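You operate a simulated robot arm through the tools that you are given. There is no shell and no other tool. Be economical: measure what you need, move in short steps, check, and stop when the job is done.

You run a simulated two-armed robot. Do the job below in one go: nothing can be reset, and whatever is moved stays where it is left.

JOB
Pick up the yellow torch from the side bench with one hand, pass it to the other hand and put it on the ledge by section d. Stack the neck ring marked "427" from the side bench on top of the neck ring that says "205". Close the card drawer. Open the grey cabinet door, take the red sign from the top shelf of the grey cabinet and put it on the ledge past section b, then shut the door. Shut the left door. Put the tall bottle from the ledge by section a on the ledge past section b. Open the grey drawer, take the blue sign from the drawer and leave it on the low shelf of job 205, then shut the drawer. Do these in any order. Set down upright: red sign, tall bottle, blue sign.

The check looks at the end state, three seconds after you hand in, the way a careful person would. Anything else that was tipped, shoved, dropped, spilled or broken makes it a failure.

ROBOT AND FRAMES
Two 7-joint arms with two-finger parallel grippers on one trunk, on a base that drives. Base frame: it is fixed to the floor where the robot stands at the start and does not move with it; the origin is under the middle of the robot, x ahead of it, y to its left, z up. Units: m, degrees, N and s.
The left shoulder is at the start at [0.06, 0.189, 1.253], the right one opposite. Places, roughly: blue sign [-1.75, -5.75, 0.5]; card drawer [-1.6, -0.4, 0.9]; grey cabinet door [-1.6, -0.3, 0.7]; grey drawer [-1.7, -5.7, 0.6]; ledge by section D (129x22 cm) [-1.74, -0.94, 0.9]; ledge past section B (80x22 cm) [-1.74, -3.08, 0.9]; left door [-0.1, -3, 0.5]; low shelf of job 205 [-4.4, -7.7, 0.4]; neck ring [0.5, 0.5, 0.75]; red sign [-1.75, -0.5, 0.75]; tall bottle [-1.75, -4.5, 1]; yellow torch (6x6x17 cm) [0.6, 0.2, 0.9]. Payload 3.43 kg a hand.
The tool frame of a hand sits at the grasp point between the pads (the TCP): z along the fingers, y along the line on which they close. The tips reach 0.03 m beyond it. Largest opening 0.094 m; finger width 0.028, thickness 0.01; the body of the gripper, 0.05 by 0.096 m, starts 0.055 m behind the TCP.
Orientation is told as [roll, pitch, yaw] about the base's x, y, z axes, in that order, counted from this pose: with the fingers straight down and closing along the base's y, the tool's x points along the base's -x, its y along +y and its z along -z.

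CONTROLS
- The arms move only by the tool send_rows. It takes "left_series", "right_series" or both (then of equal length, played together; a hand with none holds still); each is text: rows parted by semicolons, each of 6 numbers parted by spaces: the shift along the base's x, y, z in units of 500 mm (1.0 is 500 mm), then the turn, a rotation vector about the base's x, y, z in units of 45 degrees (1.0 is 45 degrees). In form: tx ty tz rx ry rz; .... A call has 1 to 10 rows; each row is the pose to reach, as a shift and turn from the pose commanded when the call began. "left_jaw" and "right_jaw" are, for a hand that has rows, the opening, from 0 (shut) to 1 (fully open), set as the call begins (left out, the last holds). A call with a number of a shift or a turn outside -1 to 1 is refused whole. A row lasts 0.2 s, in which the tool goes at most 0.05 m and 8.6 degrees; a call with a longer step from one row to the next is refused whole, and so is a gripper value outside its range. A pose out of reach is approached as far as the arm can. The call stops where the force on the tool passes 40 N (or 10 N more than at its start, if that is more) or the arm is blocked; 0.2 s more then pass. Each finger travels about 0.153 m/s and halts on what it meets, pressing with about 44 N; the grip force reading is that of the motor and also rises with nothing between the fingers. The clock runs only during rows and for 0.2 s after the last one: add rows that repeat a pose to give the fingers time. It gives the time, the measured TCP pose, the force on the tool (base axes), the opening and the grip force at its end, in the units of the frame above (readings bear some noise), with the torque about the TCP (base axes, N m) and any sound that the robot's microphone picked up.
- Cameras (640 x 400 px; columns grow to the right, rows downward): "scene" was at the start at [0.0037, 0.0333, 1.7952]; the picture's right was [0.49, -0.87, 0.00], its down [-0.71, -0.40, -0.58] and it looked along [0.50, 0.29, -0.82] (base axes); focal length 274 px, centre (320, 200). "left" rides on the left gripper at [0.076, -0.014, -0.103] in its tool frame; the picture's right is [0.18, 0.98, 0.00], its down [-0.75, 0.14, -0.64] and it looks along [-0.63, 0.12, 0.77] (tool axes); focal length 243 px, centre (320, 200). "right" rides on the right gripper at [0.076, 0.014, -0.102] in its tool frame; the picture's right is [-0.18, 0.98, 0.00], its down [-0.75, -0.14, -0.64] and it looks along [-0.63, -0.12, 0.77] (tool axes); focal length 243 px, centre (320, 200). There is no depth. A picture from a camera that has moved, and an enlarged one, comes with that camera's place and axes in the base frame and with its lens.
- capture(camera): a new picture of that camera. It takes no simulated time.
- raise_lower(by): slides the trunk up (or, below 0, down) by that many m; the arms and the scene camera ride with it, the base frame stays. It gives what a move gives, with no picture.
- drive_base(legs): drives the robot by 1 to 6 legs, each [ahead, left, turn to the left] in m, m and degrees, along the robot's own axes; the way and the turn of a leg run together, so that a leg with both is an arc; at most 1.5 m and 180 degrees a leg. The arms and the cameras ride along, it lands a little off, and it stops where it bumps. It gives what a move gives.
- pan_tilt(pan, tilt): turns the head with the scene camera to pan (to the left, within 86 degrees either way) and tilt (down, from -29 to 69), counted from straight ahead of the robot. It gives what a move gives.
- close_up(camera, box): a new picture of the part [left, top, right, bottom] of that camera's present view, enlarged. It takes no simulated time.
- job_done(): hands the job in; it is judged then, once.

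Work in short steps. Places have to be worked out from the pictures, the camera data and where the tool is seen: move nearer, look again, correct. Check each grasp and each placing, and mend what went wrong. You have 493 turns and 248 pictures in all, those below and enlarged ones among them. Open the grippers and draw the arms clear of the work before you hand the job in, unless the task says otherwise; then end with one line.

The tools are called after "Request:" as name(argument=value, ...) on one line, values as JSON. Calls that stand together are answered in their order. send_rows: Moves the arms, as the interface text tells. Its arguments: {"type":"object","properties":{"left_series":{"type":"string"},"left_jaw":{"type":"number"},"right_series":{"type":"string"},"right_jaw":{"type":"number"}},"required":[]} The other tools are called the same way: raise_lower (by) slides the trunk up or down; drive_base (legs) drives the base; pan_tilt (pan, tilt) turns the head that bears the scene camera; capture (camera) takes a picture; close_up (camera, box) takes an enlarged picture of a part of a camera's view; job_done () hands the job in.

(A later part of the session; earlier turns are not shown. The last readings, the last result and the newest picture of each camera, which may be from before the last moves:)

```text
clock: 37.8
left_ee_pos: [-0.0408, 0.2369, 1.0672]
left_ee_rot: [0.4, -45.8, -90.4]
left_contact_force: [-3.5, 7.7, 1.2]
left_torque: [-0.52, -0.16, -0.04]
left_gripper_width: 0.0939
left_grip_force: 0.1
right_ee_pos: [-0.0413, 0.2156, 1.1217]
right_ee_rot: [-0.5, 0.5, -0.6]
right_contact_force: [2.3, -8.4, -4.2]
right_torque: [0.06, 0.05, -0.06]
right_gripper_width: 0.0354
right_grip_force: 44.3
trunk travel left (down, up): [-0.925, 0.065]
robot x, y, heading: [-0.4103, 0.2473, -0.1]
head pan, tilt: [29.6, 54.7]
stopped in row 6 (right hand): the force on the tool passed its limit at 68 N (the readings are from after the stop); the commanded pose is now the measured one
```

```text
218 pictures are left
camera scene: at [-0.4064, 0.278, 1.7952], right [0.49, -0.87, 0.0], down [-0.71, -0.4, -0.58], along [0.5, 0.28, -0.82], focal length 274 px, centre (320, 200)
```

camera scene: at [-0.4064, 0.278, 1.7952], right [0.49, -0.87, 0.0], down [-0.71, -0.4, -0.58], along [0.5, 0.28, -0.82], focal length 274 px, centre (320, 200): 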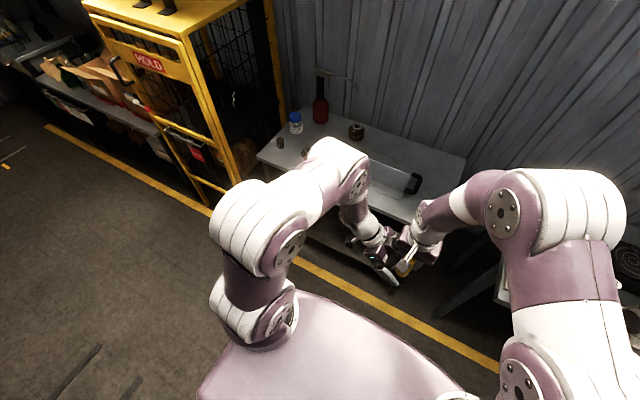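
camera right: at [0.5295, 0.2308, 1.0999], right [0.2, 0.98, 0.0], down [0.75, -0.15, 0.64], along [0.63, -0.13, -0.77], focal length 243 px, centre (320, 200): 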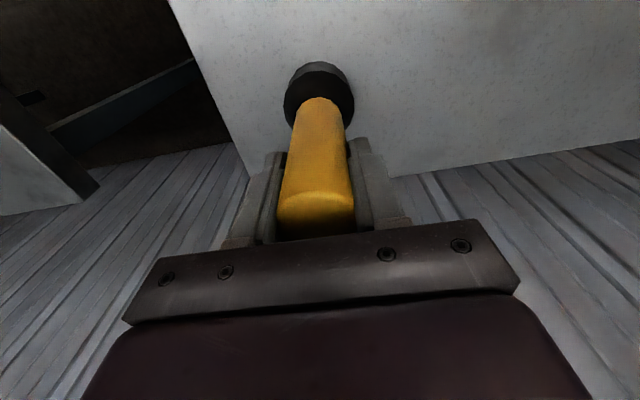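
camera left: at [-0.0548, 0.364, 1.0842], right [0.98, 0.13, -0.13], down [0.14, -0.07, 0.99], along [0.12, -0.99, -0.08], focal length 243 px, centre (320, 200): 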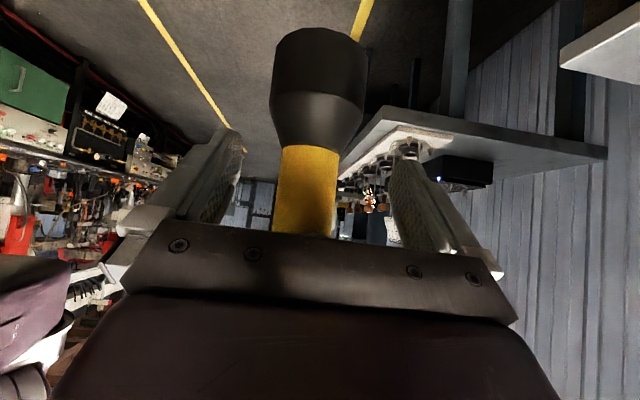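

The left palm's corner touched the right fingers at 45° roll. I back off and roll 30° more so it comes in flatter.

Request:
send_rows(left_series="0 0.08 0 0 0 0; 0 0.16 0 0 0 0; 0 0.22 0 -0.17 0 0; 0 0.22 0 -0.34 0 0; 0 0.22 0 -0.51 0 0; 0 0.22 0 -0.667 0 0; 0 0.22 0 -0.667 0 0")

Request:
capture(camera="left")

Request:
capture(camera="right")

```text
clock: 39.4
left_ee_pos: [-0.0403, 0.3468, 1.0664]
left_ee_rot: [0.4, -53.0, -90.3]
left_contact_force: [0.4, 0.5, 0.2]
left_torque: [0.0, 0.0, -0.03]
left_gripper_width: 0.0939
left_grip_force: 0.0
left hand out of reach, approached as far as the arm can: row 4, 5, 6, 7
right_ee_pos: [-0.0416, 0.2174, 1.1214]
right_ee_rot: [-0.4, 0.5, -0.6]
right_contact_force: [-0.1, 0.7, -1.8]
right_torque: [-0.01, -0.06, -0.02]
right_gripper_width: 0.0352
right_grip_force: 43.9
trunk travel left (down, up): [-0.925, 0.065]
robot x, y, heading: [-0.4149, 0.2444, -0.4]
head pan, tilt: [29.6, 54.7]
```

```text
217 pictures are left
camera left: at [-0.0552, 0.4743, 1.0678], right [0.98, 0.11, -0.14], down [0.14, 0.06, 0.99], along [0.12, -0.99, 0.05], focal length 243 px, centre (320, 200)
```

left: 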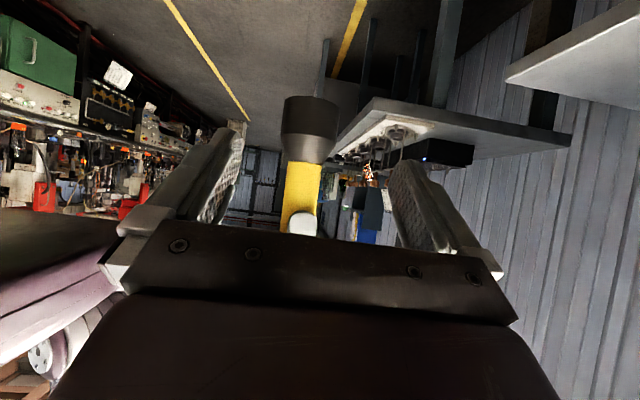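

```text
216 pictures are left
camera right: at [-0.1142, 0.2331, 1.2252], right [0.2, 0.98, -0.01], down [0.76, -0.14, 0.64], along [0.62, -0.13, -0.77], focal length 243 px, centre (320, 200)
```

right: 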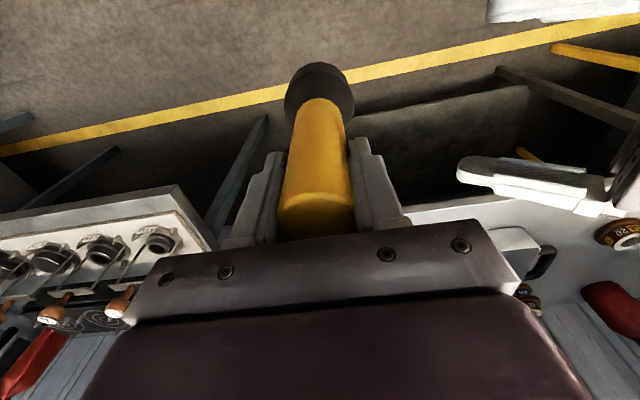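

The left roll is limited near 53°. Yawing the right hand 90° (fingers on ±x, camera away from the left hand) will clear the left palm, so I do that.

Request:
send_rows(right_series="0 0 0 0 0 0.17; 0 0 0 0 0 0.34; 0 0 0 0 0 0.51; 0 0 0 0 0 0.68; 0 0 0 0 0 0.85; 0 0 0 0 0 1")

Request:
send_rows(right_series="0 0 0 0 0 0.17; 0 0 0 0 0 0.34; 0 0 0 0 0 0.51; 0 0 0 0 0 0.68; 0 0 0 0 0 0.85; 0 0 0 0 0 1; 0 0 0 0 0 1")

Request:
capture(camera="left")

```text
clock: 40.8
left_ee_pos: [-0.042, 0.3477, 1.0681]
left_ee_rot: [0.4, -53.1, -90.4]
left_contact_force: [0.5, 0.7, 0.0]
left_torque: [0.0, -0.01, 0.05]
left_gripper_width: 0.094
left_grip_force: 0.0
right_ee_pos: [-0.0403, 0.2166, 1.1221]
right_ee_rot: [-0.4, 0.5, 44.6]
right_contact_force: [-0.1, 0.6, -2.9]
right_torque: [0.02, -0.01, 0.0]
right_gripper_width: 0.0353
right_grip_force: 44.1
trunk travel left (down, up): [-0.925, 0.065]
robot x, y, heading: [-0.4136, 0.2429, -0.6]
head pan, tilt: [29.6, 54.7]
```

```text
clock: 42.4
left_ee_pos: [-0.041, 0.3478, 1.0665]
left_ee_rot: [0.4, -53.1, -90.4]
left_contact_force: [-0.5, -0.1, 0.0]
left_torque: [0.02, 0.03, 0.0]
left_gripper_width: 0.0939
left_grip_force: 0.0
right_ee_pos: [-0.0406, 0.2187, 1.122]
right_ee_rot: [-0.5, 0.5, 89.3]
right_contact_force: [-0.4, 0.5, -2.5]
right_torque: [0.0, -0.04, 0.0]
right_gripper_width: 0.0354
right_grip_force: 43.7
trunk travel left (down, up): [-0.925, 0.065]
robot x, y, heading: [-0.4096, 0.2464, -0.6]
head pan, tilt: [29.6, 54.7]
```

```text
215 pictures are left
camera left: at [-0.0554, 0.4744, 1.0678], right [0.98, 0.11, -0.14], down [0.14, 0.06, 0.99], along [0.12, -0.99, 0.05], focal length 243 px, centre (320, 200)
```

left: 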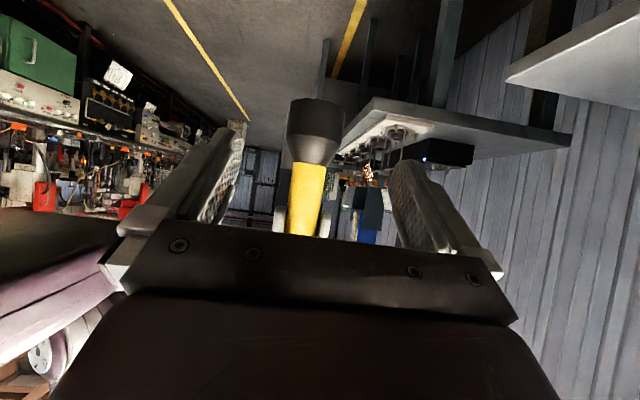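

Right fingers are now on ±x. I bring the left hand in along −y at z≈1.06.

Request:
send_rows(left_series="0 -0.08 -0.01 0 0 0; 0 -0.15 -0.014 0 0 0; 0 -0.2 -0.014 0 0 0; 0.002 -0.24 -0.014 0 0 0; 0.002 -0.258 -0.014 0 0 0; 0.002 -0.258 -0.014 0 0 0")

Request:
capture(camera="left")

```text
clock: 43.8
left_ee_pos: [-0.0391, 0.2212, 1.0616]
left_ee_rot: [0.4, -53.1, -90.3]
left_contact_force: [-0.2, 1.1, -0.3]
left_torque: [-0.03, 0.01, -0.01]
left_gripper_width: 0.094
left_grip_force: 0.0
right_ee_pos: [-0.0414, 0.2184, 1.1216]
right_ee_rot: [-0.4, 0.5, 89.5]
right_contact_force: [-0.1, -0.7, -2.4]
right_torque: [0.01, -0.03, 0.03]
right_gripper_width: 0.0354
right_grip_force: 44.6
trunk travel left (down, up): [-0.925, 0.065]
robot x, y, heading: [-0.4086, 0.2474, -0.2]
head pan, tilt: [29.6, 54.7]
```

```text
214 pictures are left
camera left: at [-0.0545, 0.347, 1.0619], right [0.98, 0.11, -0.14], down [0.14, 0.06, 0.99], along [0.12, -0.99, 0.05], focal length 243 px, centre (320, 200)
```

left: 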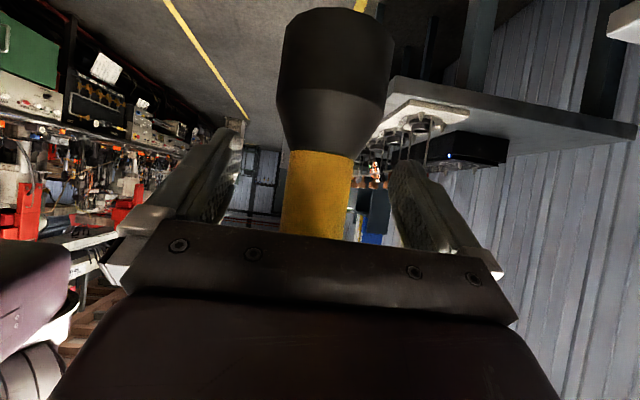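

In place without contact. I close the left hand.

Request:
send_rows(left_series="0 0 0 0 0 0; 0 0 0 0 0 0; 0 0 0 0 0 0; 0 0 0 0 0 0", left_jaw=0)

```text
clock: 44.8
left_ee_pos: [-0.0392, 0.2196, 1.0618]
left_ee_rot: [0.4, -53.1, -90.4]
left_contact_force: [-3.5, 0.4, 2.4]
left_torque: [-0.16, 0.18, -0.29]
left_gripper_width: 0.0388
left_grip_force: 44.2
right_ee_pos: [-0.0405, 0.2174, 1.1213]
right_ee_rot: [-0.5, 0.5, 89.4]
right_contact_force: [2.9, -1.3, -4.5]
right_torque: [0.11, -0.28, 0.29]
right_gripper_width: 0.0353
right_grip_force: 44.2
trunk travel left (down, up): [-0.925, 0.065]
robot x, y, heading: [-0.4074, 0.247, -0.6]
head pan, tilt: [29.6, 54.7]
```

Left has it. I open the right hand and lift it straight up.

Request:
send_rows(right_series="0 0 0 0 0 0; 0 0 0 0 0 0; 0 0 0 0 0 0", right_jaw=1)

Request:
send_rows(right_series="0 0 0.08 0 0 0; 0 0 0.16 0 0 0; 0 -0.08 0.2 0 0 0; 0 -0.17 0.2 0 0 0; 0 -0.26 0.2 0 0 0; 0 -0.35 0.2 0 0 0")

Request:
capture(camera="left")

Request:
capture(camera="scene")

```text
clock: 45.6
left_ee_pos: [-0.0396, 0.22, 1.0616]
left_ee_rot: [0.4, -53.1, -90.4]
left_contact_force: [0.6, -0.6, 0.0]
left_torque: [0.03, -0.02, -0.01]
left_gripper_width: 0.0388
left_grip_force: 43.7
right_ee_pos: [-0.0408, 0.2166, 1.123]
right_ee_rot: [-0.4, 0.5, 89.4]
right_contact_force: [-0.4, -0.3, -0.9]
right_torque: [0.0, 0.01, 0.0]
right_gripper_width: 0.0938
right_grip_force: 0.1
trunk travel left (down, up): [-0.925, 0.065]
robot x, y, heading: [-0.4117, 0.2436, -0.5]
head pan, tilt: [29.6, 54.7]
```

```text
clock: 47.0
left_ee_pos: [-0.0402, 0.2183, 1.0622]
left_ee_rot: [0.4, -53.0, -90.4]
left_contact_force: [-0.7, 0.4, 0.8]
left_torque: [-0.01, 0.02, 0.0]
left_gripper_width: 0.0386
left_grip_force: 44.2
right_ee_pos: [-0.0402, 0.0441, 1.2201]
right_ee_rot: [-0.4, 0.3, 89.3]
right_contact_force: [-0.1, 0.2, -0.5]
right_torque: [0.03, -0.04, 0.0]
right_gripper_width: 0.0941
right_grip_force: 0.1
trunk travel left (down, up): [-0.925, 0.065]
robot x, y, heading: [-0.4116, 0.2478, -0.7]
head pan, tilt: [29.6, 54.7]
```

```text
213 pictures are left
camera left: at [-0.0543, 0.3456, 1.0619], right [0.98, 0.11, -0.14], down [0.14, 0.06, 0.99], along [0.12, -0.99, 0.04], focal length 243 px, centre (320, 200)
```

left: 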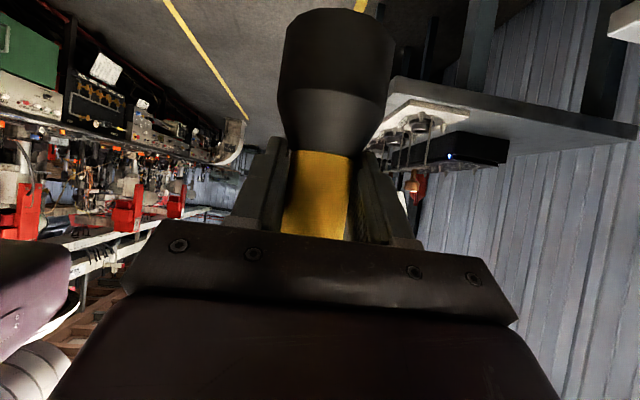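

```text
212 pictures are left
camera scene: at [-0.4059, 0.276, 1.7952], right [0.49, -0.87, 0.0], down [-0.71, -0.4, -0.58], along [0.5, 0.28, -0.82], focal length 274 px, centre (320, 200)
```

scene: 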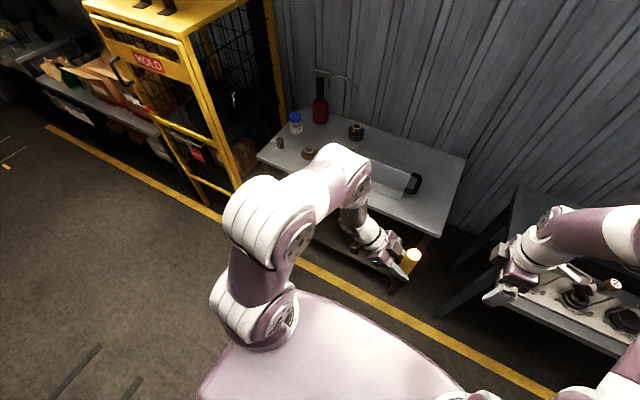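

Handover done. I look around (left and right) before turning the robot to the ledges behind.

Request:
pan_tilt(pan=-86, tilt=25)

Request:
capture(camera="scene")

Request:
pan_tilt(pan=86, tilt=25)

Request:
capture(camera="scene")

```text
clock: 48.9
left_ee_pos: [-0.0403, 0.2201, 1.0609]
left_ee_rot: [0.4, -53.1, -90.4]
left_contact_force: [-0.7, 0.7, 0.0]
left_torque: [0.01, -0.01, 0.02]
left_gripper_width: 0.0385
left_grip_force: 44.5
right_ee_pos: [-0.0403, 0.045, 1.2184]
right_ee_rot: [-0.4, 0.5, 89.4]
right_contact_force: [0.2, 0.0, 0.2]
right_torque: [0.03, -0.02, 0.01]
right_gripper_width: 0.0939
right_grip_force: 0.1
trunk travel left (down, up): [-0.925, 0.065]
robot x, y, heading: [-0.4124, 0.2427, -0.7]
head pan, tilt: [-85.9, 25.0]
```

```text
211 pictures are left
camera scene: at [-0.4638, 0.1509, 1.8388], right [-1.0, -0.06, 0.0], down [-0.03, 0.42, -0.91], along [0.06, -0.9, -0.42], focal length 274 px, centre (320, 200)
```

scene: 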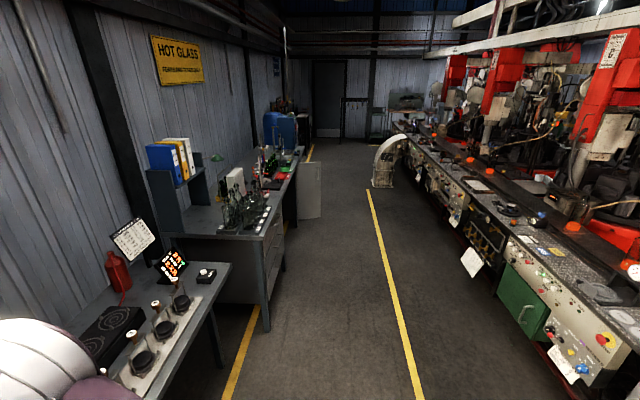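

```text
clock: 51.5
left_ee_pos: [-0.0389, 0.2197, 1.0607]
left_ee_rot: [0.4, -53.1, -90.4]
left_contact_force: [-0.3, 0.0, -0.4]
left_torque: [0.0, 0.04, -0.01]
left_gripper_width: 0.0382
left_grip_force: 44.1
right_ee_pos: [-0.0408, 0.0463, 1.2201]
right_ee_rot: [-0.3, 0.5, 89.4]
right_contact_force: [0.4, 0.1, -0.6]
right_torque: [-0.01, 0.0, 0.03]
right_gripper_width: 0.094
right_grip_force: 0.1
trunk travel left (down, up): [-0.925, 0.065]
robot x, y, heading: [-0.4106, 0.2443, -0.3]
head pan, tilt: [85.9, 25.0]
```

```text
210 pictures are left
camera scene: at [-0.4622, 0.3347, 1.8388], right [1.0, -0.08, 0.0], down [-0.03, -0.42, -0.91], along [0.07, 0.9, -0.42], focal length 274 px, centre (320, 200)
```

scene: 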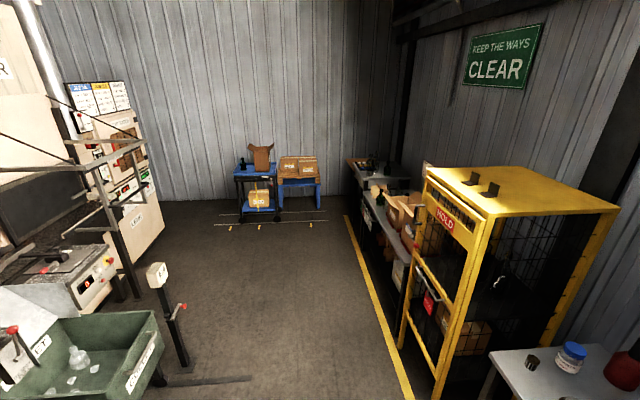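

The machine line with sections lies behind; the walkway is clear. I turn in place to face it (−x).

Request:
drive_base(legs=[[0, 0, -90], [0, 0, -90]])

Request:
pan_tilt(pan=20, tilt=35)

Request:
capture(camera="scene")

```text
clock: 59.5
left_ee_pos: [-0.7816, 0.263, 1.0623]
left_ee_rot: [0.4, -53.1, 90.7]
left_contact_force: [-0.1, 0.2, -0.3]
left_torque: [0.0, 0.0, 0.01]
left_gripper_width: 0.038
left_grip_force: 44.4
right_ee_pos: [-0.784, 0.4379, 1.2201]
right_ee_rot: [-0.4, 0.5, -89.6]
right_contact_force: [0.3, -0.1, 0.2]
right_torque: [0.0, -0.02, -0.02]
right_gripper_width: 0.0939
right_grip_force: 0.1
trunk travel left (down, up): [-0.925, 0.065]
robot x, y, heading: [-0.4106, 0.2444, -179.7]
head pan, tilt: [85.9, 25.0]
```

```text
clock: 60.9
left_ee_pos: [-0.7821, 0.2625, 1.062]
left_ee_rot: [0.4, -53.1, 90.8]
left_contact_force: [0.1, -0.1, 1.0]
left_torque: [-0.03, -0.02, 0.01]
left_gripper_width: 0.038
left_grip_force: 43.7
right_ee_pos: [-0.7835, 0.4377, 1.2201]
right_ee_rot: [-0.4, 0.5, -89.6]
right_contact_force: [0.0, 0.3, -0.5]
right_torque: [0.01, 0.02, -0.01]
right_gripper_width: 0.0938
right_grip_force: 0.0
trunk travel left (down, up): [-0.925, 0.065]
robot x, y, heading: [-0.4076, 0.2454, -179.5]
head pan, tilt: [20.0, 35.0]
```

```text
209 pictures are left
camera scene: at [-0.4328, 0.212, 1.8231], right [-0.35, 0.94, 0.0], down [0.54, 0.2, -0.82], along [-0.77, -0.29, -0.57], focal length 274 px, centre (320, 200)
```

scene: 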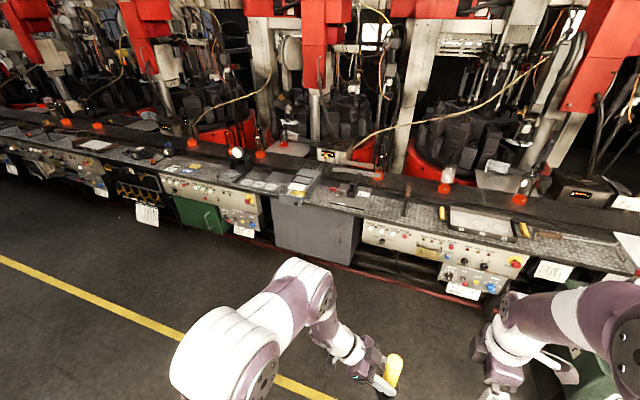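

I zoom on the machine front near the grey cabinet.

Request:
close_up(camera="scene", box=[230, 130, 430, 255])

Request:
close_up(camera="scene", box=[60, 90, 260, 240])

Request:
close_up(camera="scene", box=[400, 130, 640, 300])

```text
3.20 times, centred on (330, 192) of scene
camera zoom: at [-0.4328, 0.212, 1.8231], right [-0.35, 0.94, 0.0], down [0.54, 0.2, -0.82], along [-0.77, -0.29, -0.57], focal length 875 px, centre (288, 224)
```

zoom: 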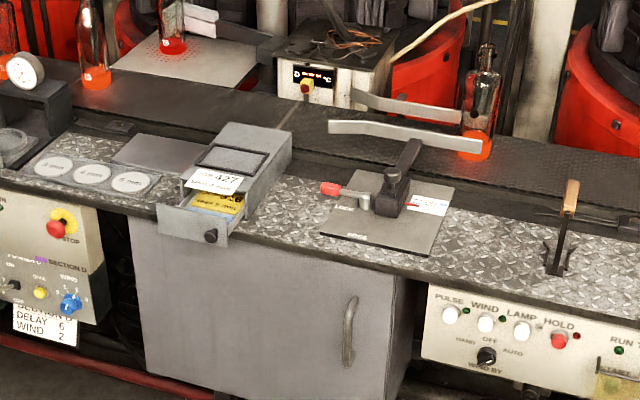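

```text
2.67 times, centred on (160, 165) of scene
camera zoom: at [-0.4328, 0.212, 1.8231], right [-0.35, 0.94, 0.0], down [0.54, 0.2, -0.82], along [-0.77, -0.29, -0.57], focal length 729 px, centre (747, 293)
```

zoom: 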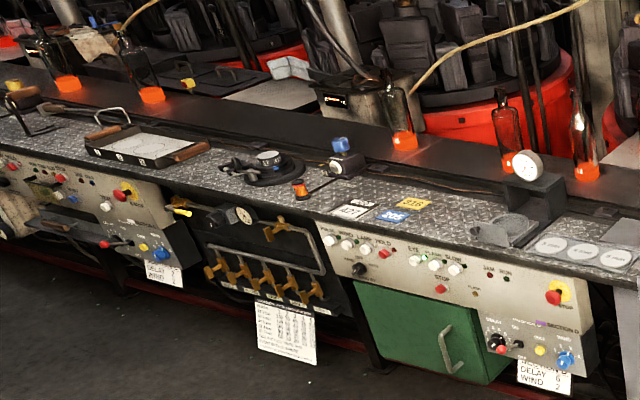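

```text
2.35 times, centred on (520, 215) of scene
camera zoom: at [-0.4328, 0.212, 1.8231], right [-0.35, 0.94, 0.0], down [0.54, 0.2, -0.82], along [-0.77, -0.29, -0.57], focal length 644 px, centre (-151, 165)
```

zoom: 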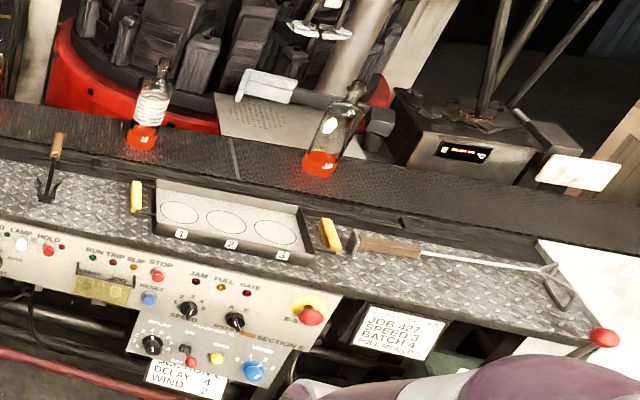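

Section D's ledge has a free diamond-plate patch near (−1.70,−1.09), between the coloured cards and the gauge box. I raise a bit and drive there.

Request:
raise_lower(by=0.06)

Request:
drive_base(legs=[[0, 1.3, 0], [0.6, 0, 0]])

Request:
pan_tilt(pan=0, tilt=50)

Request:
capture(camera="scene")

Request:
capture(camera="right")

```text
clock: 61.9
left_ee_pos: [-0.7824, 0.2633, 1.1213]
left_ee_rot: [0.4, -53.1, 90.7]
left_contact_force: [-0.3, 0.5, -1.9]
left_torque: [-0.05, 0.02, -0.02]
left_gripper_width: 0.0381
left_grip_force: 43.9
right_ee_pos: [-0.7842, 0.437, 1.2803]
right_ee_rot: [-0.4, 0.5, -89.6]
right_contact_force: [1.1, -0.4, -0.6]
right_torque: [0.03, 0.03, 0.0]
right_gripper_width: 0.094
right_grip_force: 0.1
trunk travel left (down, up): [-0.985, 0.005]
robot x, y, heading: [-0.4116, 0.2479, -179.2]
head pan, tilt: [20.0, 35.0]
```

```text
clock: 71.6
left_ee_pos: [-1.3507, -1.0921, 1.1229]
left_ee_rot: [0.4, -53.1, 90.9]
left_contact_force: [0.4, -0.2, -2.2]
left_torque: [-0.01, 0.0, 0.03]
left_gripper_width: 0.037
left_grip_force: 44.0
right_ee_pos: [-1.3522, -0.9178, 1.2809]
right_ee_rot: [-0.5, 0.5, -89.3]
right_contact_force: [0.7, 0.6, 0.4]
right_torque: [-0.01, 0.02, 0.02]
right_gripper_width: 0.0939
right_grip_force: 0.1
trunk travel left (down, up): [-0.985, 0.005]
robot x, y, heading: [-0.9811, -1.1067, -179.0]
head pan, tilt: [20.0, 35.0]
```

```text
clock: 72.4
left_ee_pos: [-1.3529, -1.0922, 1.1219]
left_ee_rot: [0.4, -53.2, 91.1]
left_contact_force: [-0.4, 0.2, -2.3]
left_torque: [0.0, -0.01, -0.01]
left_gripper_width: 0.0377
left_grip_force: 43.6
right_ee_pos: [-1.3563, -0.9181, 1.2807]
right_ee_rot: [-0.4, 0.6, -89.2]
right_contact_force: [-0.7, -0.5, -0.5]
right_torque: [-0.01, 0.0, 0.01]
right_gripper_width: 0.0941
right_grip_force: 0.1
trunk travel left (down, up): [-0.985, 0.005]
robot x, y, heading: [-0.9779, -1.107, -179.0]
head pan, tilt: [0.0, 50.0]
```

```text
205 pictures are left
camera scene: at [-0.998, -1.1111, 1.8614], right [-0.02, 1.0, 0.0], down [0.77, 0.01, -0.64], along [-0.64, -0.01, -0.77], focal length 274 px, centre (320, 200)
```

scene: 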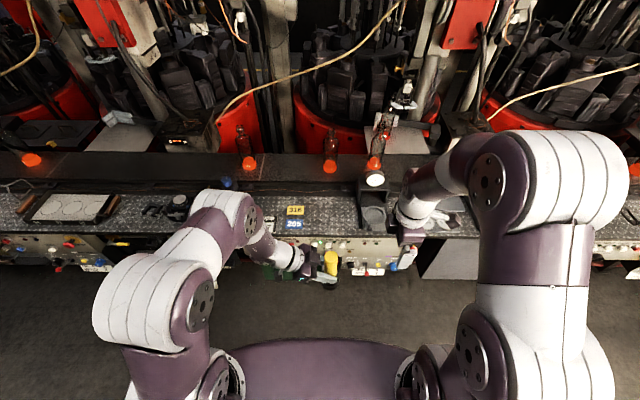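

```text
204 pictures are left
camera right: at [-1.3402, -0.8419, 1.3831], right [0.99, -0.17, -0.01], down [-0.13, -0.76, 0.64], along [-0.12, -0.63, -0.77], focal length 243 px, centre (320, 200)
```

right: 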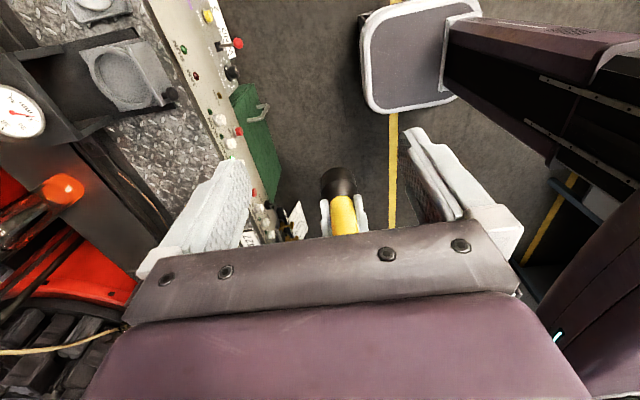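

I zoom on the ledge to pick the spot.

Request:
close_up(camera="scene", box=[230, 160, 430, 285])

```text
3.20 times, centred on (330, 222) of scene
camera zoom: at [-0.998, -1.1111, 1.8614], right [-0.02, 1.0, 0.0], down [0.77, 0.01, -0.64], along [-0.64, -0.01, -0.77], focal length 875 px, centre (288, 128)
```

zoom: 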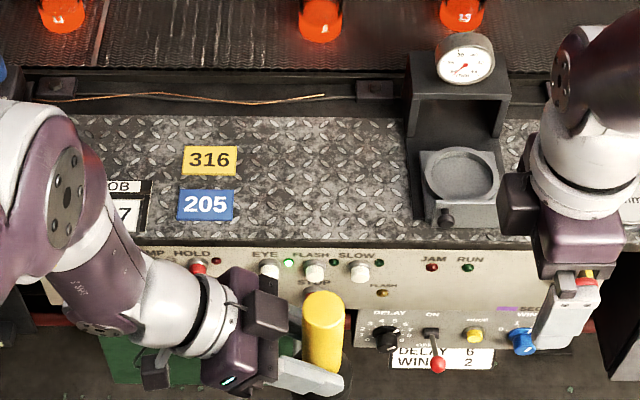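

The patch centre is (−1.70,−1.06), ledge from x≈−1.61 to −1.82. I drive 0.2 m ahead and extend the left hand over it.

Request:
drive_base(legs=[[0.2, 0, 0]])

Request:
send_rows(left_series="-0.08 0.015 0 0 0 0; -0.16 0.03 0 0 0 0; -0.22 0.05 -0.03 0 0 0; -0.28 0.055 -0.08 0 0 0; -0.29 0.055 -0.12 0 0 0; -0.29 0.055 -0.12 0 0 0")

Request:
capture(camera="left")

Request:
capture(camera="scene")

```text
clock: 74.0
left_ee_pos: [-1.5515, -1.096, 1.1231]
left_ee_rot: [0.7, -53.1, 90.9]
left_contact_force: [0.9, -0.9, -2.6]
left_torque: [-0.04, 0.02, 0.01]
left_gripper_width: 0.0375
left_grip_force: 44.0
right_ee_pos: [-1.5549, -0.9208, 1.2814]
right_ee_rot: [-0.6, 0.4, -89.2]
right_contact_force: [0.6, -0.3, 0.0]
right_torque: [-0.01, 0.01, 0.04]
right_gripper_width: 0.0939
right_grip_force: 0.1
trunk travel left (down, up): [-0.985, 0.005]
robot x, y, heading: [-1.1811, -1.1145, -179.1]
head pan, tilt: [0.0, 50.0]
```

```text
clock: 75.4
left_ee_pos: [-1.7012, -1.0706, 1.0601]
left_ee_rot: [0.4, -53.1, 91.2]
left_contact_force: [0.5, 0.9, -0.8]
left_torque: [-0.04, 0.0, -0.03]
left_gripper_width: 0.0375
left_grip_force: 44.2
right_ee_pos: [-1.5585, -0.9205, 1.2807]
right_ee_rot: [-0.3, 0.4, -89.1]
right_contact_force: [0.9, 0.1, 0.4]
right_torque: [0.0, -0.01, -0.01]
right_gripper_width: 0.0942
right_grip_force: 0.1
trunk travel left (down, up): [-0.985, 0.005]
robot x, y, heading: [-1.184, -1.1089, -179.1]
head pan, tilt: [0.0, 50.0]
```

```text
202 pictures are left
camera left: at [-1.6844, -1.1983, 1.0614], right [-0.98, -0.14, -0.14], down [-0.14, -0.06, 0.99], along [-0.14, 0.99, 0.04], focal length 243 px, centre (320, 200)
```

left: 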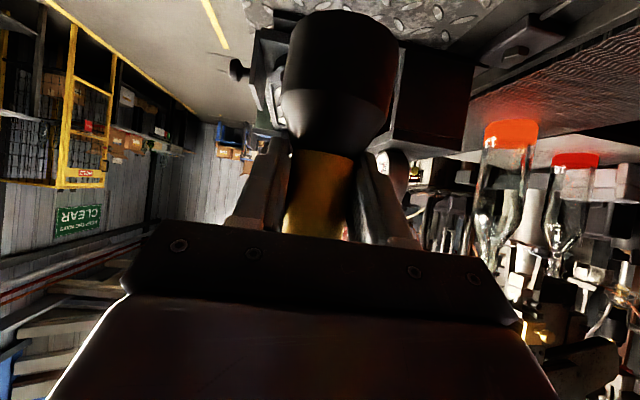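

```text
201 pictures are left
camera scene: at [-1.2001, -1.1141, 1.8613], right [-0.02, 1.0, 0.0], down [0.77, 0.01, -0.64], along [-0.64, -0.01, -0.77], focal length 274 px, centre (320, 200)
```

scene: 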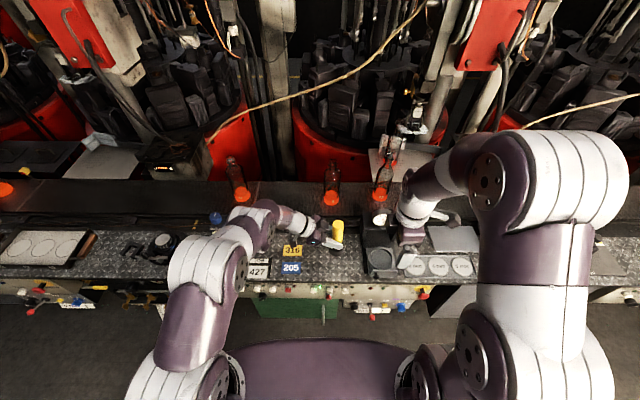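

Torch is over the patch, bottom ≈0.98. I lower until contact in small steps.

Request:
send_rows(left_series="0 0 -0.05 0 0 0; 0 0 -0.1 0 0 0; 0 0 -0.12 0 0 0; 0 0 -0.128 0 0 0; 0 0 -0.136 0 0 0; 0 0 -0.144 0 0 0; 0 0 -0.152 0 0 0; 0 0 -0.16 0 0 0; 0 0 -0.168 0 0 0; 0 0 -0.176 0 0 0")

Request:
close_up(camera="scene", box=[240, 190, 440, 300])

```text
clock: 77.6
left_ee_pos: [-1.701, -1.0689, 0.9782]
left_ee_rot: [1.2, -53.3, 90.6]
left_contact_force: [-5.3, -3.0, 25.7]
left_torque: [-0.3, -0.32, -0.09]
left_gripper_width: 0.0376
left_grip_force: 44.4
right_ee_pos: [-1.5559, -0.9229, 1.281]
right_ee_rot: [-0.5, 0.5, -89.1]
right_contact_force: [0.8, 0.7, -0.2]
right_torque: [0.01, 0.05, 0.01]
right_gripper_width: 0.0942
right_grip_force: 0.1
trunk travel left (down, up): [-0.985, 0.005]
robot x, y, heading: [-1.1819, -1.1105, -179.0]
head pan, tilt: [0.0, 50.0]
```

```text
3.20 times, centred on (340, 245) of scene
camera zoom: at [-1.1969, -1.1158, 1.8619], right [-0.02, 1.0, 0.0], down [0.76, 0.01, -0.64], along [-0.64, -0.01, -0.76], focal length 875 px, centre (256, 56)
```

zoom: 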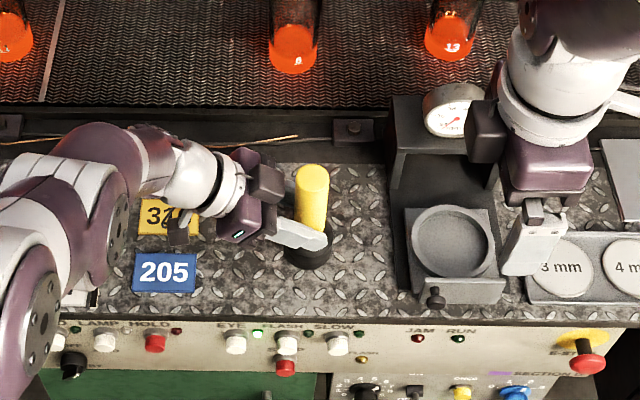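

Contact at ledge ≈0.90 with the torch upright. I open the left hand and retreat along its fingers.

Request:
send_rows(left_series="0 0 0 0 0 0; 0 0 0 0 0 0; 0 0 0 0 0 0", left_jaw=1)

Request:
send_rows(left_series="0 -0.03 0.022 0 0 0; 0 -0.08 0.06 0 0 0; 0 -0.15 0.11 0 0 0; 0.05 -0.2 0.17 0 0 0; 0.12 -0.2 0.22 0 0 0; 0.2 -0.2 0.24 0 0 0; 0.28 -0.2 0.26 0 0 0")

Request:
close_up(camera="scene", box=[240, 190, 440, 300])

```text
clock: 78.4
left_ee_pos: [-1.7003, -1.067, 0.9738]
left_ee_rot: [0.4, -53.1, 91.2]
left_contact_force: [0.2, 0.0, 0.0]
left_torque: [0.03, 0.0, 0.0]
left_gripper_width: 0.0939
left_grip_force: 0.2
right_ee_pos: [-1.5589, -0.9212, 1.2792]
right_ee_rot: [-0.4, 0.6, -89.1]
right_contact_force: [-0.5, 0.9, 0.2]
right_torque: [0.05, 0.02, 0.0]
right_gripper_width: 0.0941
right_grip_force: 0.0
trunk travel left (down, up): [-0.985, 0.005]
robot x, y, heading: [-1.1856, -1.1086, -179.1]
head pan, tilt: [0.0, 50.0]
```

```text
clock: 80.0
left_ee_pos: [-1.556, -1.1676, 1.1041]
left_ee_rot: [0.8, -53.0, 90.8]
left_contact_force: [-0.1, -0.1, -0.3]
left_torque: [0.03, 0.04, 0.0]
left_gripper_width: 0.0939
left_grip_force: 0.0
left hand out of reach, approached as far as the arm can: row 3
right_ee_pos: [-1.5557, -0.9212, 1.2808]
right_ee_rot: [-0.6, 0.6, -89.0]
right_contact_force: [0.1, -0.9, 0.0]
right_torque: [0.0, 0.03, 0.02]
right_gripper_width: 0.0941
right_grip_force: 0.0
trunk travel left (down, up): [-0.985, 0.005]
robot x, y, heading: [-1.1797, -1.1123, -179.0]
head pan, tilt: [0.0, 50.0]
```

```text
3.20 times, centred on (340, 245) of scene
camera zoom: at [-1.1955, -1.1146, 1.8614], right [-0.02, 1.0, 0.0], down [0.76, 0.01, -0.64], along [-0.64, -0.01, -0.76], focal length 875 px, centre (256, 56)
```

zoom: 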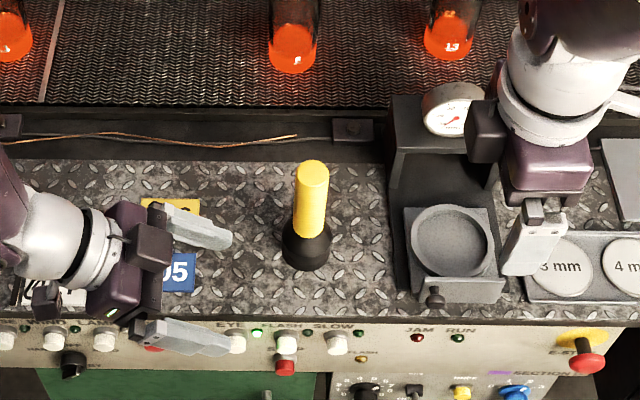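

Torch stands on section D's ledge. I back off, restore the wrists, and move toward the card drawer/cabinet.

Request:
drive_base(legs=[[-0.3, 0, 0], [0, -0.6, 0]])

Request:
send_rows(left_series="0 0 0.02 -0.17 0 0; 0 0 0.04 -0.34 0 0; 0 0 0.06 -0.51 0 0; 0 0 0.08 -0.68 0 0; 0 0 0.08 -0.85 0 0; 0 0 0.08 -1 0 0", right_series="0 0 0 0 0 -0.17; 0 0 0 0 0 -0.34; 0 0 0 0 0 -0.51; 0 0 0 0 0 -0.68; 0 0 0 0 0 -0.85; 0 0 0 0 0 -1")

Request:
send_rows(left_series="0 0 0 -0.17 0 0; 0 0 0 -0.17 0 0.17; 0 0 0 -0.17 0 0.34; 0 0 0 -0.17 0 0.51; 0 0 0 -0.17 0 0.68; 0 0 0 -0.17 0 0.85", right_series="0 0 0 0 0 -0.17; 0 0 0 0 0 -0.34; 0 0 0 0 0 -0.51; 0 0 0 0 0 -0.68; 0 0 0 0 0 -0.85; 0 0 0 0 0 -1")

Request:
capture(camera="scene")

```text
clock: 85.0
left_ee_pos: [-1.2773, -0.5688, 1.104]
left_ee_rot: [0.3, -53.1, 92.4]
left_contact_force: [-0.6, -0.6, -0.3]
left_torque: [0.01, 0.01, -0.03]
left_gripper_width: 0.094
left_grip_force: 0.1
right_ee_pos: [-1.2823, -0.3216, 1.2798]
right_ee_rot: [-0.4, 0.5, -87.9]
right_contact_force: [1.1, 0.8, 1.1]
right_torque: [-0.01, -0.03, 0.02]
right_gripper_width: 0.0939
right_grip_force: 0.1
trunk travel left (down, up): [-0.985, 0.005]
robot x, y, heading: [-0.9056, -0.502, -177.8]
head pan, tilt: [0.0, 50.0]
```

```text
clock: 86.4
left_ee_pos: [-1.2794, -0.566, 1.1432]
left_ee_rot: [2.1, -8.0, 91.4]
left_contact_force: [-0.4, 0.1, -1.0]
left_torque: [0.0, 0.0, -0.01]
left_gripper_width: 0.0943
left_grip_force: 0.0
right_ee_pos: [-1.2845, -0.3196, 1.2786]
right_ee_rot: [-0.4, 0.5, -133.1]
right_contact_force: [-0.6, -0.1, 0.2]
right_torque: [-0.06, -0.01, 0.0]
right_gripper_width: 0.0942
right_grip_force: 0.0
trunk travel left (down, up): [-0.985, 0.005]
robot x, y, heading: [-0.9076, -0.4973, -177.5]
head pan, tilt: [0.0, 50.0]
```

```text
clock: 87.8
left_ee_pos: [-1.2769, -0.5663, 1.1449]
left_ee_rot: [4.7, -1.0, 129.6]
left_contact_force: [0.6, -0.1, -0.6]
left_torque: [0.04, -0.04, 0.04]
left_gripper_width: 0.0937
left_grip_force: 0.0
right_ee_pos: [-1.2845, -0.3206, 1.2797]
right_ee_rot: [-0.4, 0.5, -178.2]
right_contact_force: [-0.4, 1.0, 0.1]
right_torque: [-0.02, 0.0, 0.01]
right_gripper_width: 0.0943
right_grip_force: 0.1
trunk travel left (down, up): [-0.985, 0.005]
robot x, y, heading: [-0.9004, -0.5026, -177.9]
head pan, tilt: [0.0, 50.0]
```

```text
198 pictures are left
camera scene: at [-0.9209, -0.5062, 1.8613], right [-0.04, 1.0, 0.0], down [0.77, 0.03, -0.64], along [-0.64, -0.02, -0.77], focal length 274 px, centre (320, 200)
```

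scene: 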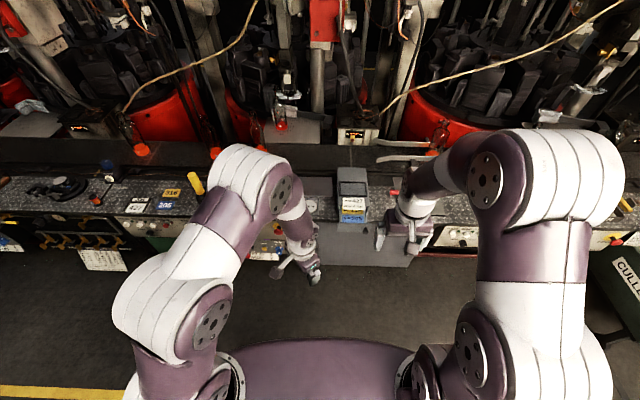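

I fix the heading, finish the left yaw, and zoom on the drawer.

Request:
drive_base(legs=[[0, 0, -2]])

Request:
send_rows(left_series="0 -0.05 0 0 0 0.17; 0 -0.1 0 0 0 0.34; 0 -0.15 0 0 0 0.51; 0 -0.2 0 0 0 0.68; 0 -0.22 0 0 0 0.85; 0 -0.22 0 0 0 1")

Request:
close_up(camera="scene", box=[270, 160, 470, 285])

Request:
capture(camera="right")

```text
clock: 88.6
left_ee_pos: [-1.2804, -0.553, 1.1427]
left_ee_rot: [4.6, -1.2, 127.5]
left_contact_force: [0.3, 0.1, 0.3]
left_torque: [0.01, 0.0, 0.02]
left_gripper_width: 0.0939
left_grip_force: 0.1
right_ee_pos: [-1.277, -0.308, 1.2796]
right_ee_rot: [-0.5, 0.5, -180.0]
right_contact_force: [-0.2, -0.3, -0.4]
right_torque: [0.02, 0.01, 0.02]
right_gripper_width: 0.094
right_grip_force: 0.0
trunk travel left (down, up): [-0.985, 0.005]
robot x, y, heading: [-0.9024, -0.4979, -180.1]
head pan, tilt: [0.0, 50.0]
```

```text
clock: 90.0
left_ee_pos: [-1.2798, -0.6656, 1.1441]
left_ee_rot: [4.7, -1.1, 172.6]
left_contact_force: [0.0, 0.6, 0.1]
left_torque: [-0.02, 0.03, -0.03]
left_gripper_width: 0.0941
left_grip_force: 0.0
right_ee_pos: [-1.2765, -0.3068, 1.2792]
right_ee_rot: [-0.4, 0.5, -180.0]
right_contact_force: [0.2, -0.6, 0.8]
right_torque: [0.01, -0.01, 0.03]
right_gripper_width: 0.0941
right_grip_force: 0.2
trunk travel left (down, up): [-0.985, 0.005]
robot x, y, heading: [-0.9057, -0.4992, -180.0]
head pan, tilt: [0.0, 50.0]
```

```text
3.20 times, centred on (370, 222) of scene
camera zoom: at [-0.9215, -0.5043, 1.8613], right [0.0, 1.0, 0.0], down [0.77, 0.0, -0.64], along [-0.64, 0.0, -0.77], focal length 875 px, centre (160, 128)
```

zoom: 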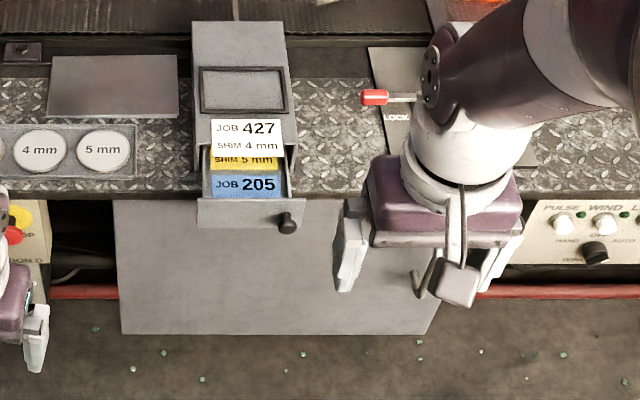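

```text
196 pictures are left
camera right: at [-1.2005, -0.3214, 1.3827], right [-0.18, -0.98, -0.01], down [-0.76, 0.14, 0.64], along [-0.62, 0.12, -0.77], focal length 243 px, centre (320, 200)
```

right: 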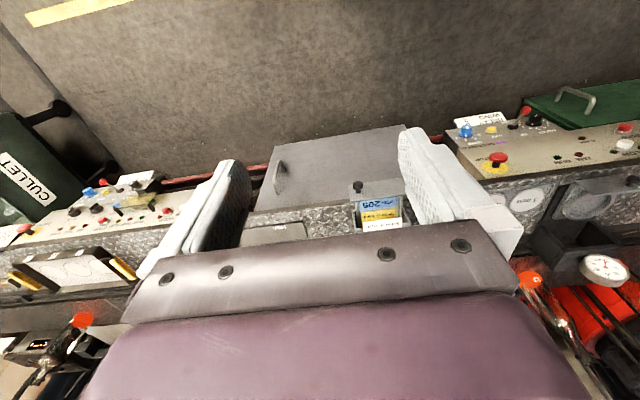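

Drawer front is at x≈−1.553, y −0.46..−0.32, z 0.905–0.96 with a knob on the right. I drive closer, then pitch the closed right hand 30° forward for the push.

Request:
drive_base(legs=[[0.2, 0, 0]])

Request:
raise_lower(by=-0.1)

Request:
send_rows(right_series="0.02 -0.05 -0.06 0 0.17 0; 0.04 -0.1 -0.12 0 0.34 0; 0.04 -0.15 -0.18 0 0.51 0; 0.04 -0.196 -0.24 0 0.667 0; 0.04 -0.196 -0.32 0 0.667 0; 0.04 -0.196 -0.4 0 0.667 0; 0.04 -0.196 -0.428 0 0.667 0", right_jaw=0)

Request:
capture(camera="right")

Request:
capture(camera="scene")

```text
clock: 91.6
left_ee_pos: [-1.4668, -0.6669, 1.1464]
left_ee_rot: [4.7, -1.4, 172.5]
left_contact_force: [0.0, 0.6, 0.9]
left_torque: [0.04, 0.0, 0.02]
left_gripper_width: 0.0938
left_grip_force: 0.0
right_ee_pos: [-1.4653, -0.3091, 1.2802]
right_ee_rot: [-0.4, 0.3, -179.9]
right_contact_force: [0.3, 0.0, 0.4]
right_torque: [0.02, 0.04, 0.02]
right_gripper_width: 0.0941
right_grip_force: 0.1
trunk travel left (down, up): [-0.985, 0.005]
robot x, y, heading: [-1.094, -0.5007, -179.9]
head pan, tilt: [0.0, 50.0]
```

```text
clock: 92.9
left_ee_pos: [-1.4711, -0.6663, 1.0443]
left_ee_rot: [4.6, -1.2, 172.5]
left_contact_force: [-0.1, 0.6, -0.8]
left_torque: [0.02, -0.04, 0.02]
left_gripper_width: 0.0939
left_grip_force: 0.1
right_ee_pos: [-1.4705, -0.3086, 1.1788]
right_ee_rot: [-0.4, 0.5, -179.9]
right_contact_force: [0.6, -0.1, 0.1]
right_torque: [0.0, 0.01, 0.0]
right_gripper_width: 0.0939
right_grip_force: 0.1
trunk travel left (down, up): [-0.885, 0.105]
robot x, y, heading: [-1.0986, -0.5024, -179.8]
head pan, tilt: [0.0, 50.0]
```

```text
clock: 94.5
left_ee_pos: [-1.4701, -0.6666, 1.0449]
left_ee_rot: [4.6, -1.1, 172.6]
left_contact_force: [0.0, -0.3, -0.1]
left_torque: [-0.02, -0.02, -0.02]
left_gripper_width: 0.0941
left_grip_force: 0.1
right_ee_pos: [-1.4543, -0.4108, 0.9673]
right_ee_rot: [-1.0, -29.5, -179.7]
right_contact_force: [0.2, -0.4, 0.3]
right_torque: [-0.01, -0.04, -0.02]
right_gripper_width: 0.0
right_grip_force: 33.2
right hand out of reach, approached as far as the arm can: row 3, 4, 7
trunk travel left (down, up): [-0.885, 0.105]
robot x, y, heading: [-1.0954, -0.5062, -179.6]
head pan, tilt: [0.0, 50.0]
```

```text
195 pictures are left
camera right: at [-1.3355, -0.4272, 1.02], right [-0.16, -0.98, 0.08], down [-0.34, 0.13, 0.93], along [-0.93, 0.13, -0.36], focal length 243 px, centre (320, 200)
```

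right: 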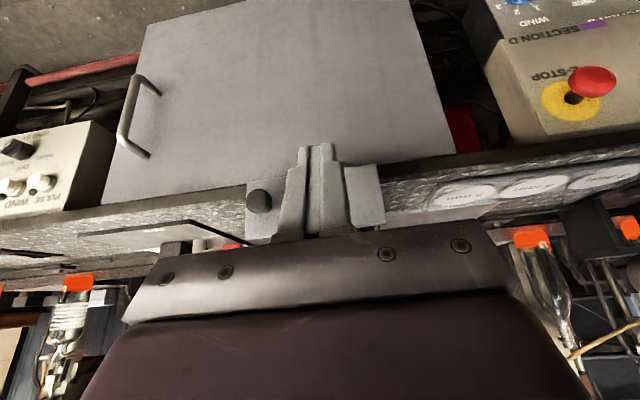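

```text
194 pictures are left
camera scene: at [-1.1136, -0.506, 1.7613], right [0.0, 1.0, 0.0], down [0.77, 0.0, -0.64], along [-0.64, 0.0, -0.77], focal length 274 px, centre (320, 200)
```

scene: 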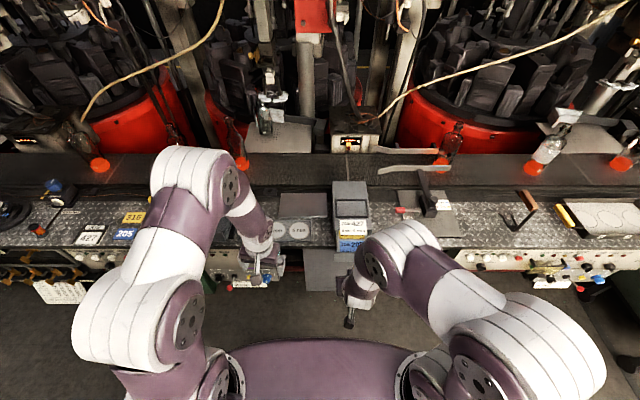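

Fingertips are before the drawer's front, clear of the knob. I push forward in −x.

Request:
send_rows(right_series="-0.05 0 0 0 0 0; -0.1 0 0 0 0 0; -0.14 0 0 0 0 0; -0.17 0 0 0 0 0; -0.2 0 0 0 0 0; -0.23 0 0 0 0 0; -0.26 0 0 0 0 0; -0.28 0 0 0 0 0; -0.3 0 0 0 0 0; -0.32 0 0 0 0 0")

Request:
capture(camera="right")

Request:
close_up(camera="scene", box=[270, 160, 450, 280])

```text
clock: 96.7
left_ee_pos: [-1.4693, -0.6676, 1.043]
left_ee_rot: [4.7, -1.1, 172.7]
left_contact_force: [0.0, -0.7, -0.8]
left_torque: [0.0, 0.01, -0.02]
left_gripper_width: 0.0941
left_grip_force: 0.0
right_ee_pos: [-1.6127, -0.4089, 0.9679]
right_ee_rot: [-0.6, -29.6, -179.8]
right_contact_force: [4.0, 0.0, 1.2]
right_torque: [0.03, -0.05, -0.02]
right_gripper_width: 0.0
right_grip_force: 32.7
trunk travel left (down, up): [-0.885, 0.105]
robot x, y, heading: [-1.1005, -0.5043, -180.0]
head pan, tilt: [0.0, 50.0]
```

```text
193 pictures are left
camera right: at [-1.4948, -0.4238, 1.0194], right [-0.16, -0.98, 0.08], down [-0.34, 0.13, 0.93], along [-0.93, 0.12, -0.36], focal length 243 px, centre (320, 200)
```

right: 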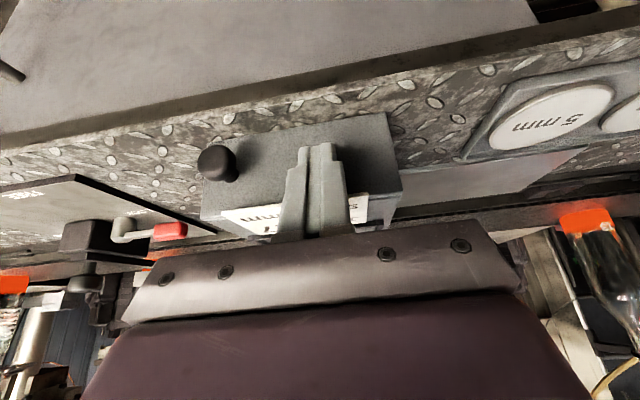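

```text
3.33 times, centred on (360, 220) of scene
camera zoom: at [-1.1124, -0.5059, 1.7613], right [0.0, 1.0, 0.0], down [0.77, 0.0, -0.64], along [-0.64, 0.0, -0.77], focal length 912 px, centre (187, 133)
```

zoom: 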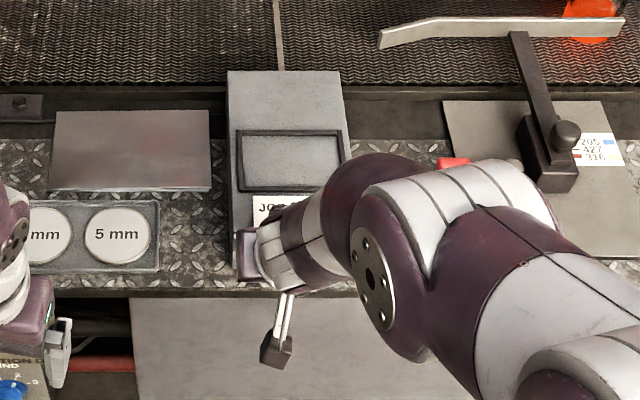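

Sliding well with low force, not yet seated. I keep pushing until it resists.

Request:
send_rows(right_series="-0.02 0 0 0 0 0; -0.04 0 0 0 0 0; -0.06 0 0 0 0 0; -0.08 0 0 0 0 0; -0.1 0 0 0 0 0; -0.12 0 0 0 0 0; -0.14 0 0 0 0 0; -0.16 0 0 0 0 0")

Request:
capture(camera="right")

```text
clock: 97.2
left_ee_pos: [-1.4637, -0.666, 1.0465]
left_ee_rot: [4.8, -1.5, 172.5]
left_contact_force: [0.7, 0.7, 0.6]
left_torque: [-0.01, 0.05, -0.03]
left_gripper_width: 0.0942
left_grip_force: 0.1
right_ee_pos: [-1.6135, -0.409, 0.9634]
right_ee_rot: [-0.6, -28.8, -179.8]
right_contact_force: [5.5, -1.2, -2.5]
right_torque: [0.05, 0.45, -0.03]
right_gripper_width: 0.0
right_grip_force: 32.5
trunk travel left (down, up): [-0.885, 0.105]
robot x, y, heading: [-1.0925, -0.5, -180.0]
head pan, tilt: [0.0, 50.0]
stopped in row 2 (right hand): the force on the tool passed its limit at 46 N (the readings are from after the stop); the commanded pose is now the measured one
```

```text
191 pictures are left
camera right: at [-1.4957, -0.4236, 1.0176], right [-0.16, -0.98, 0.08], down [-0.35, 0.13, 0.93], along [-0.92, 0.12, -0.37], focal length 243 px, centre (320, 200)
```

right: 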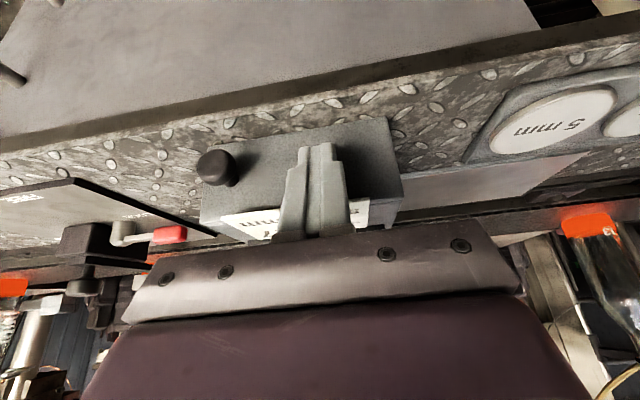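

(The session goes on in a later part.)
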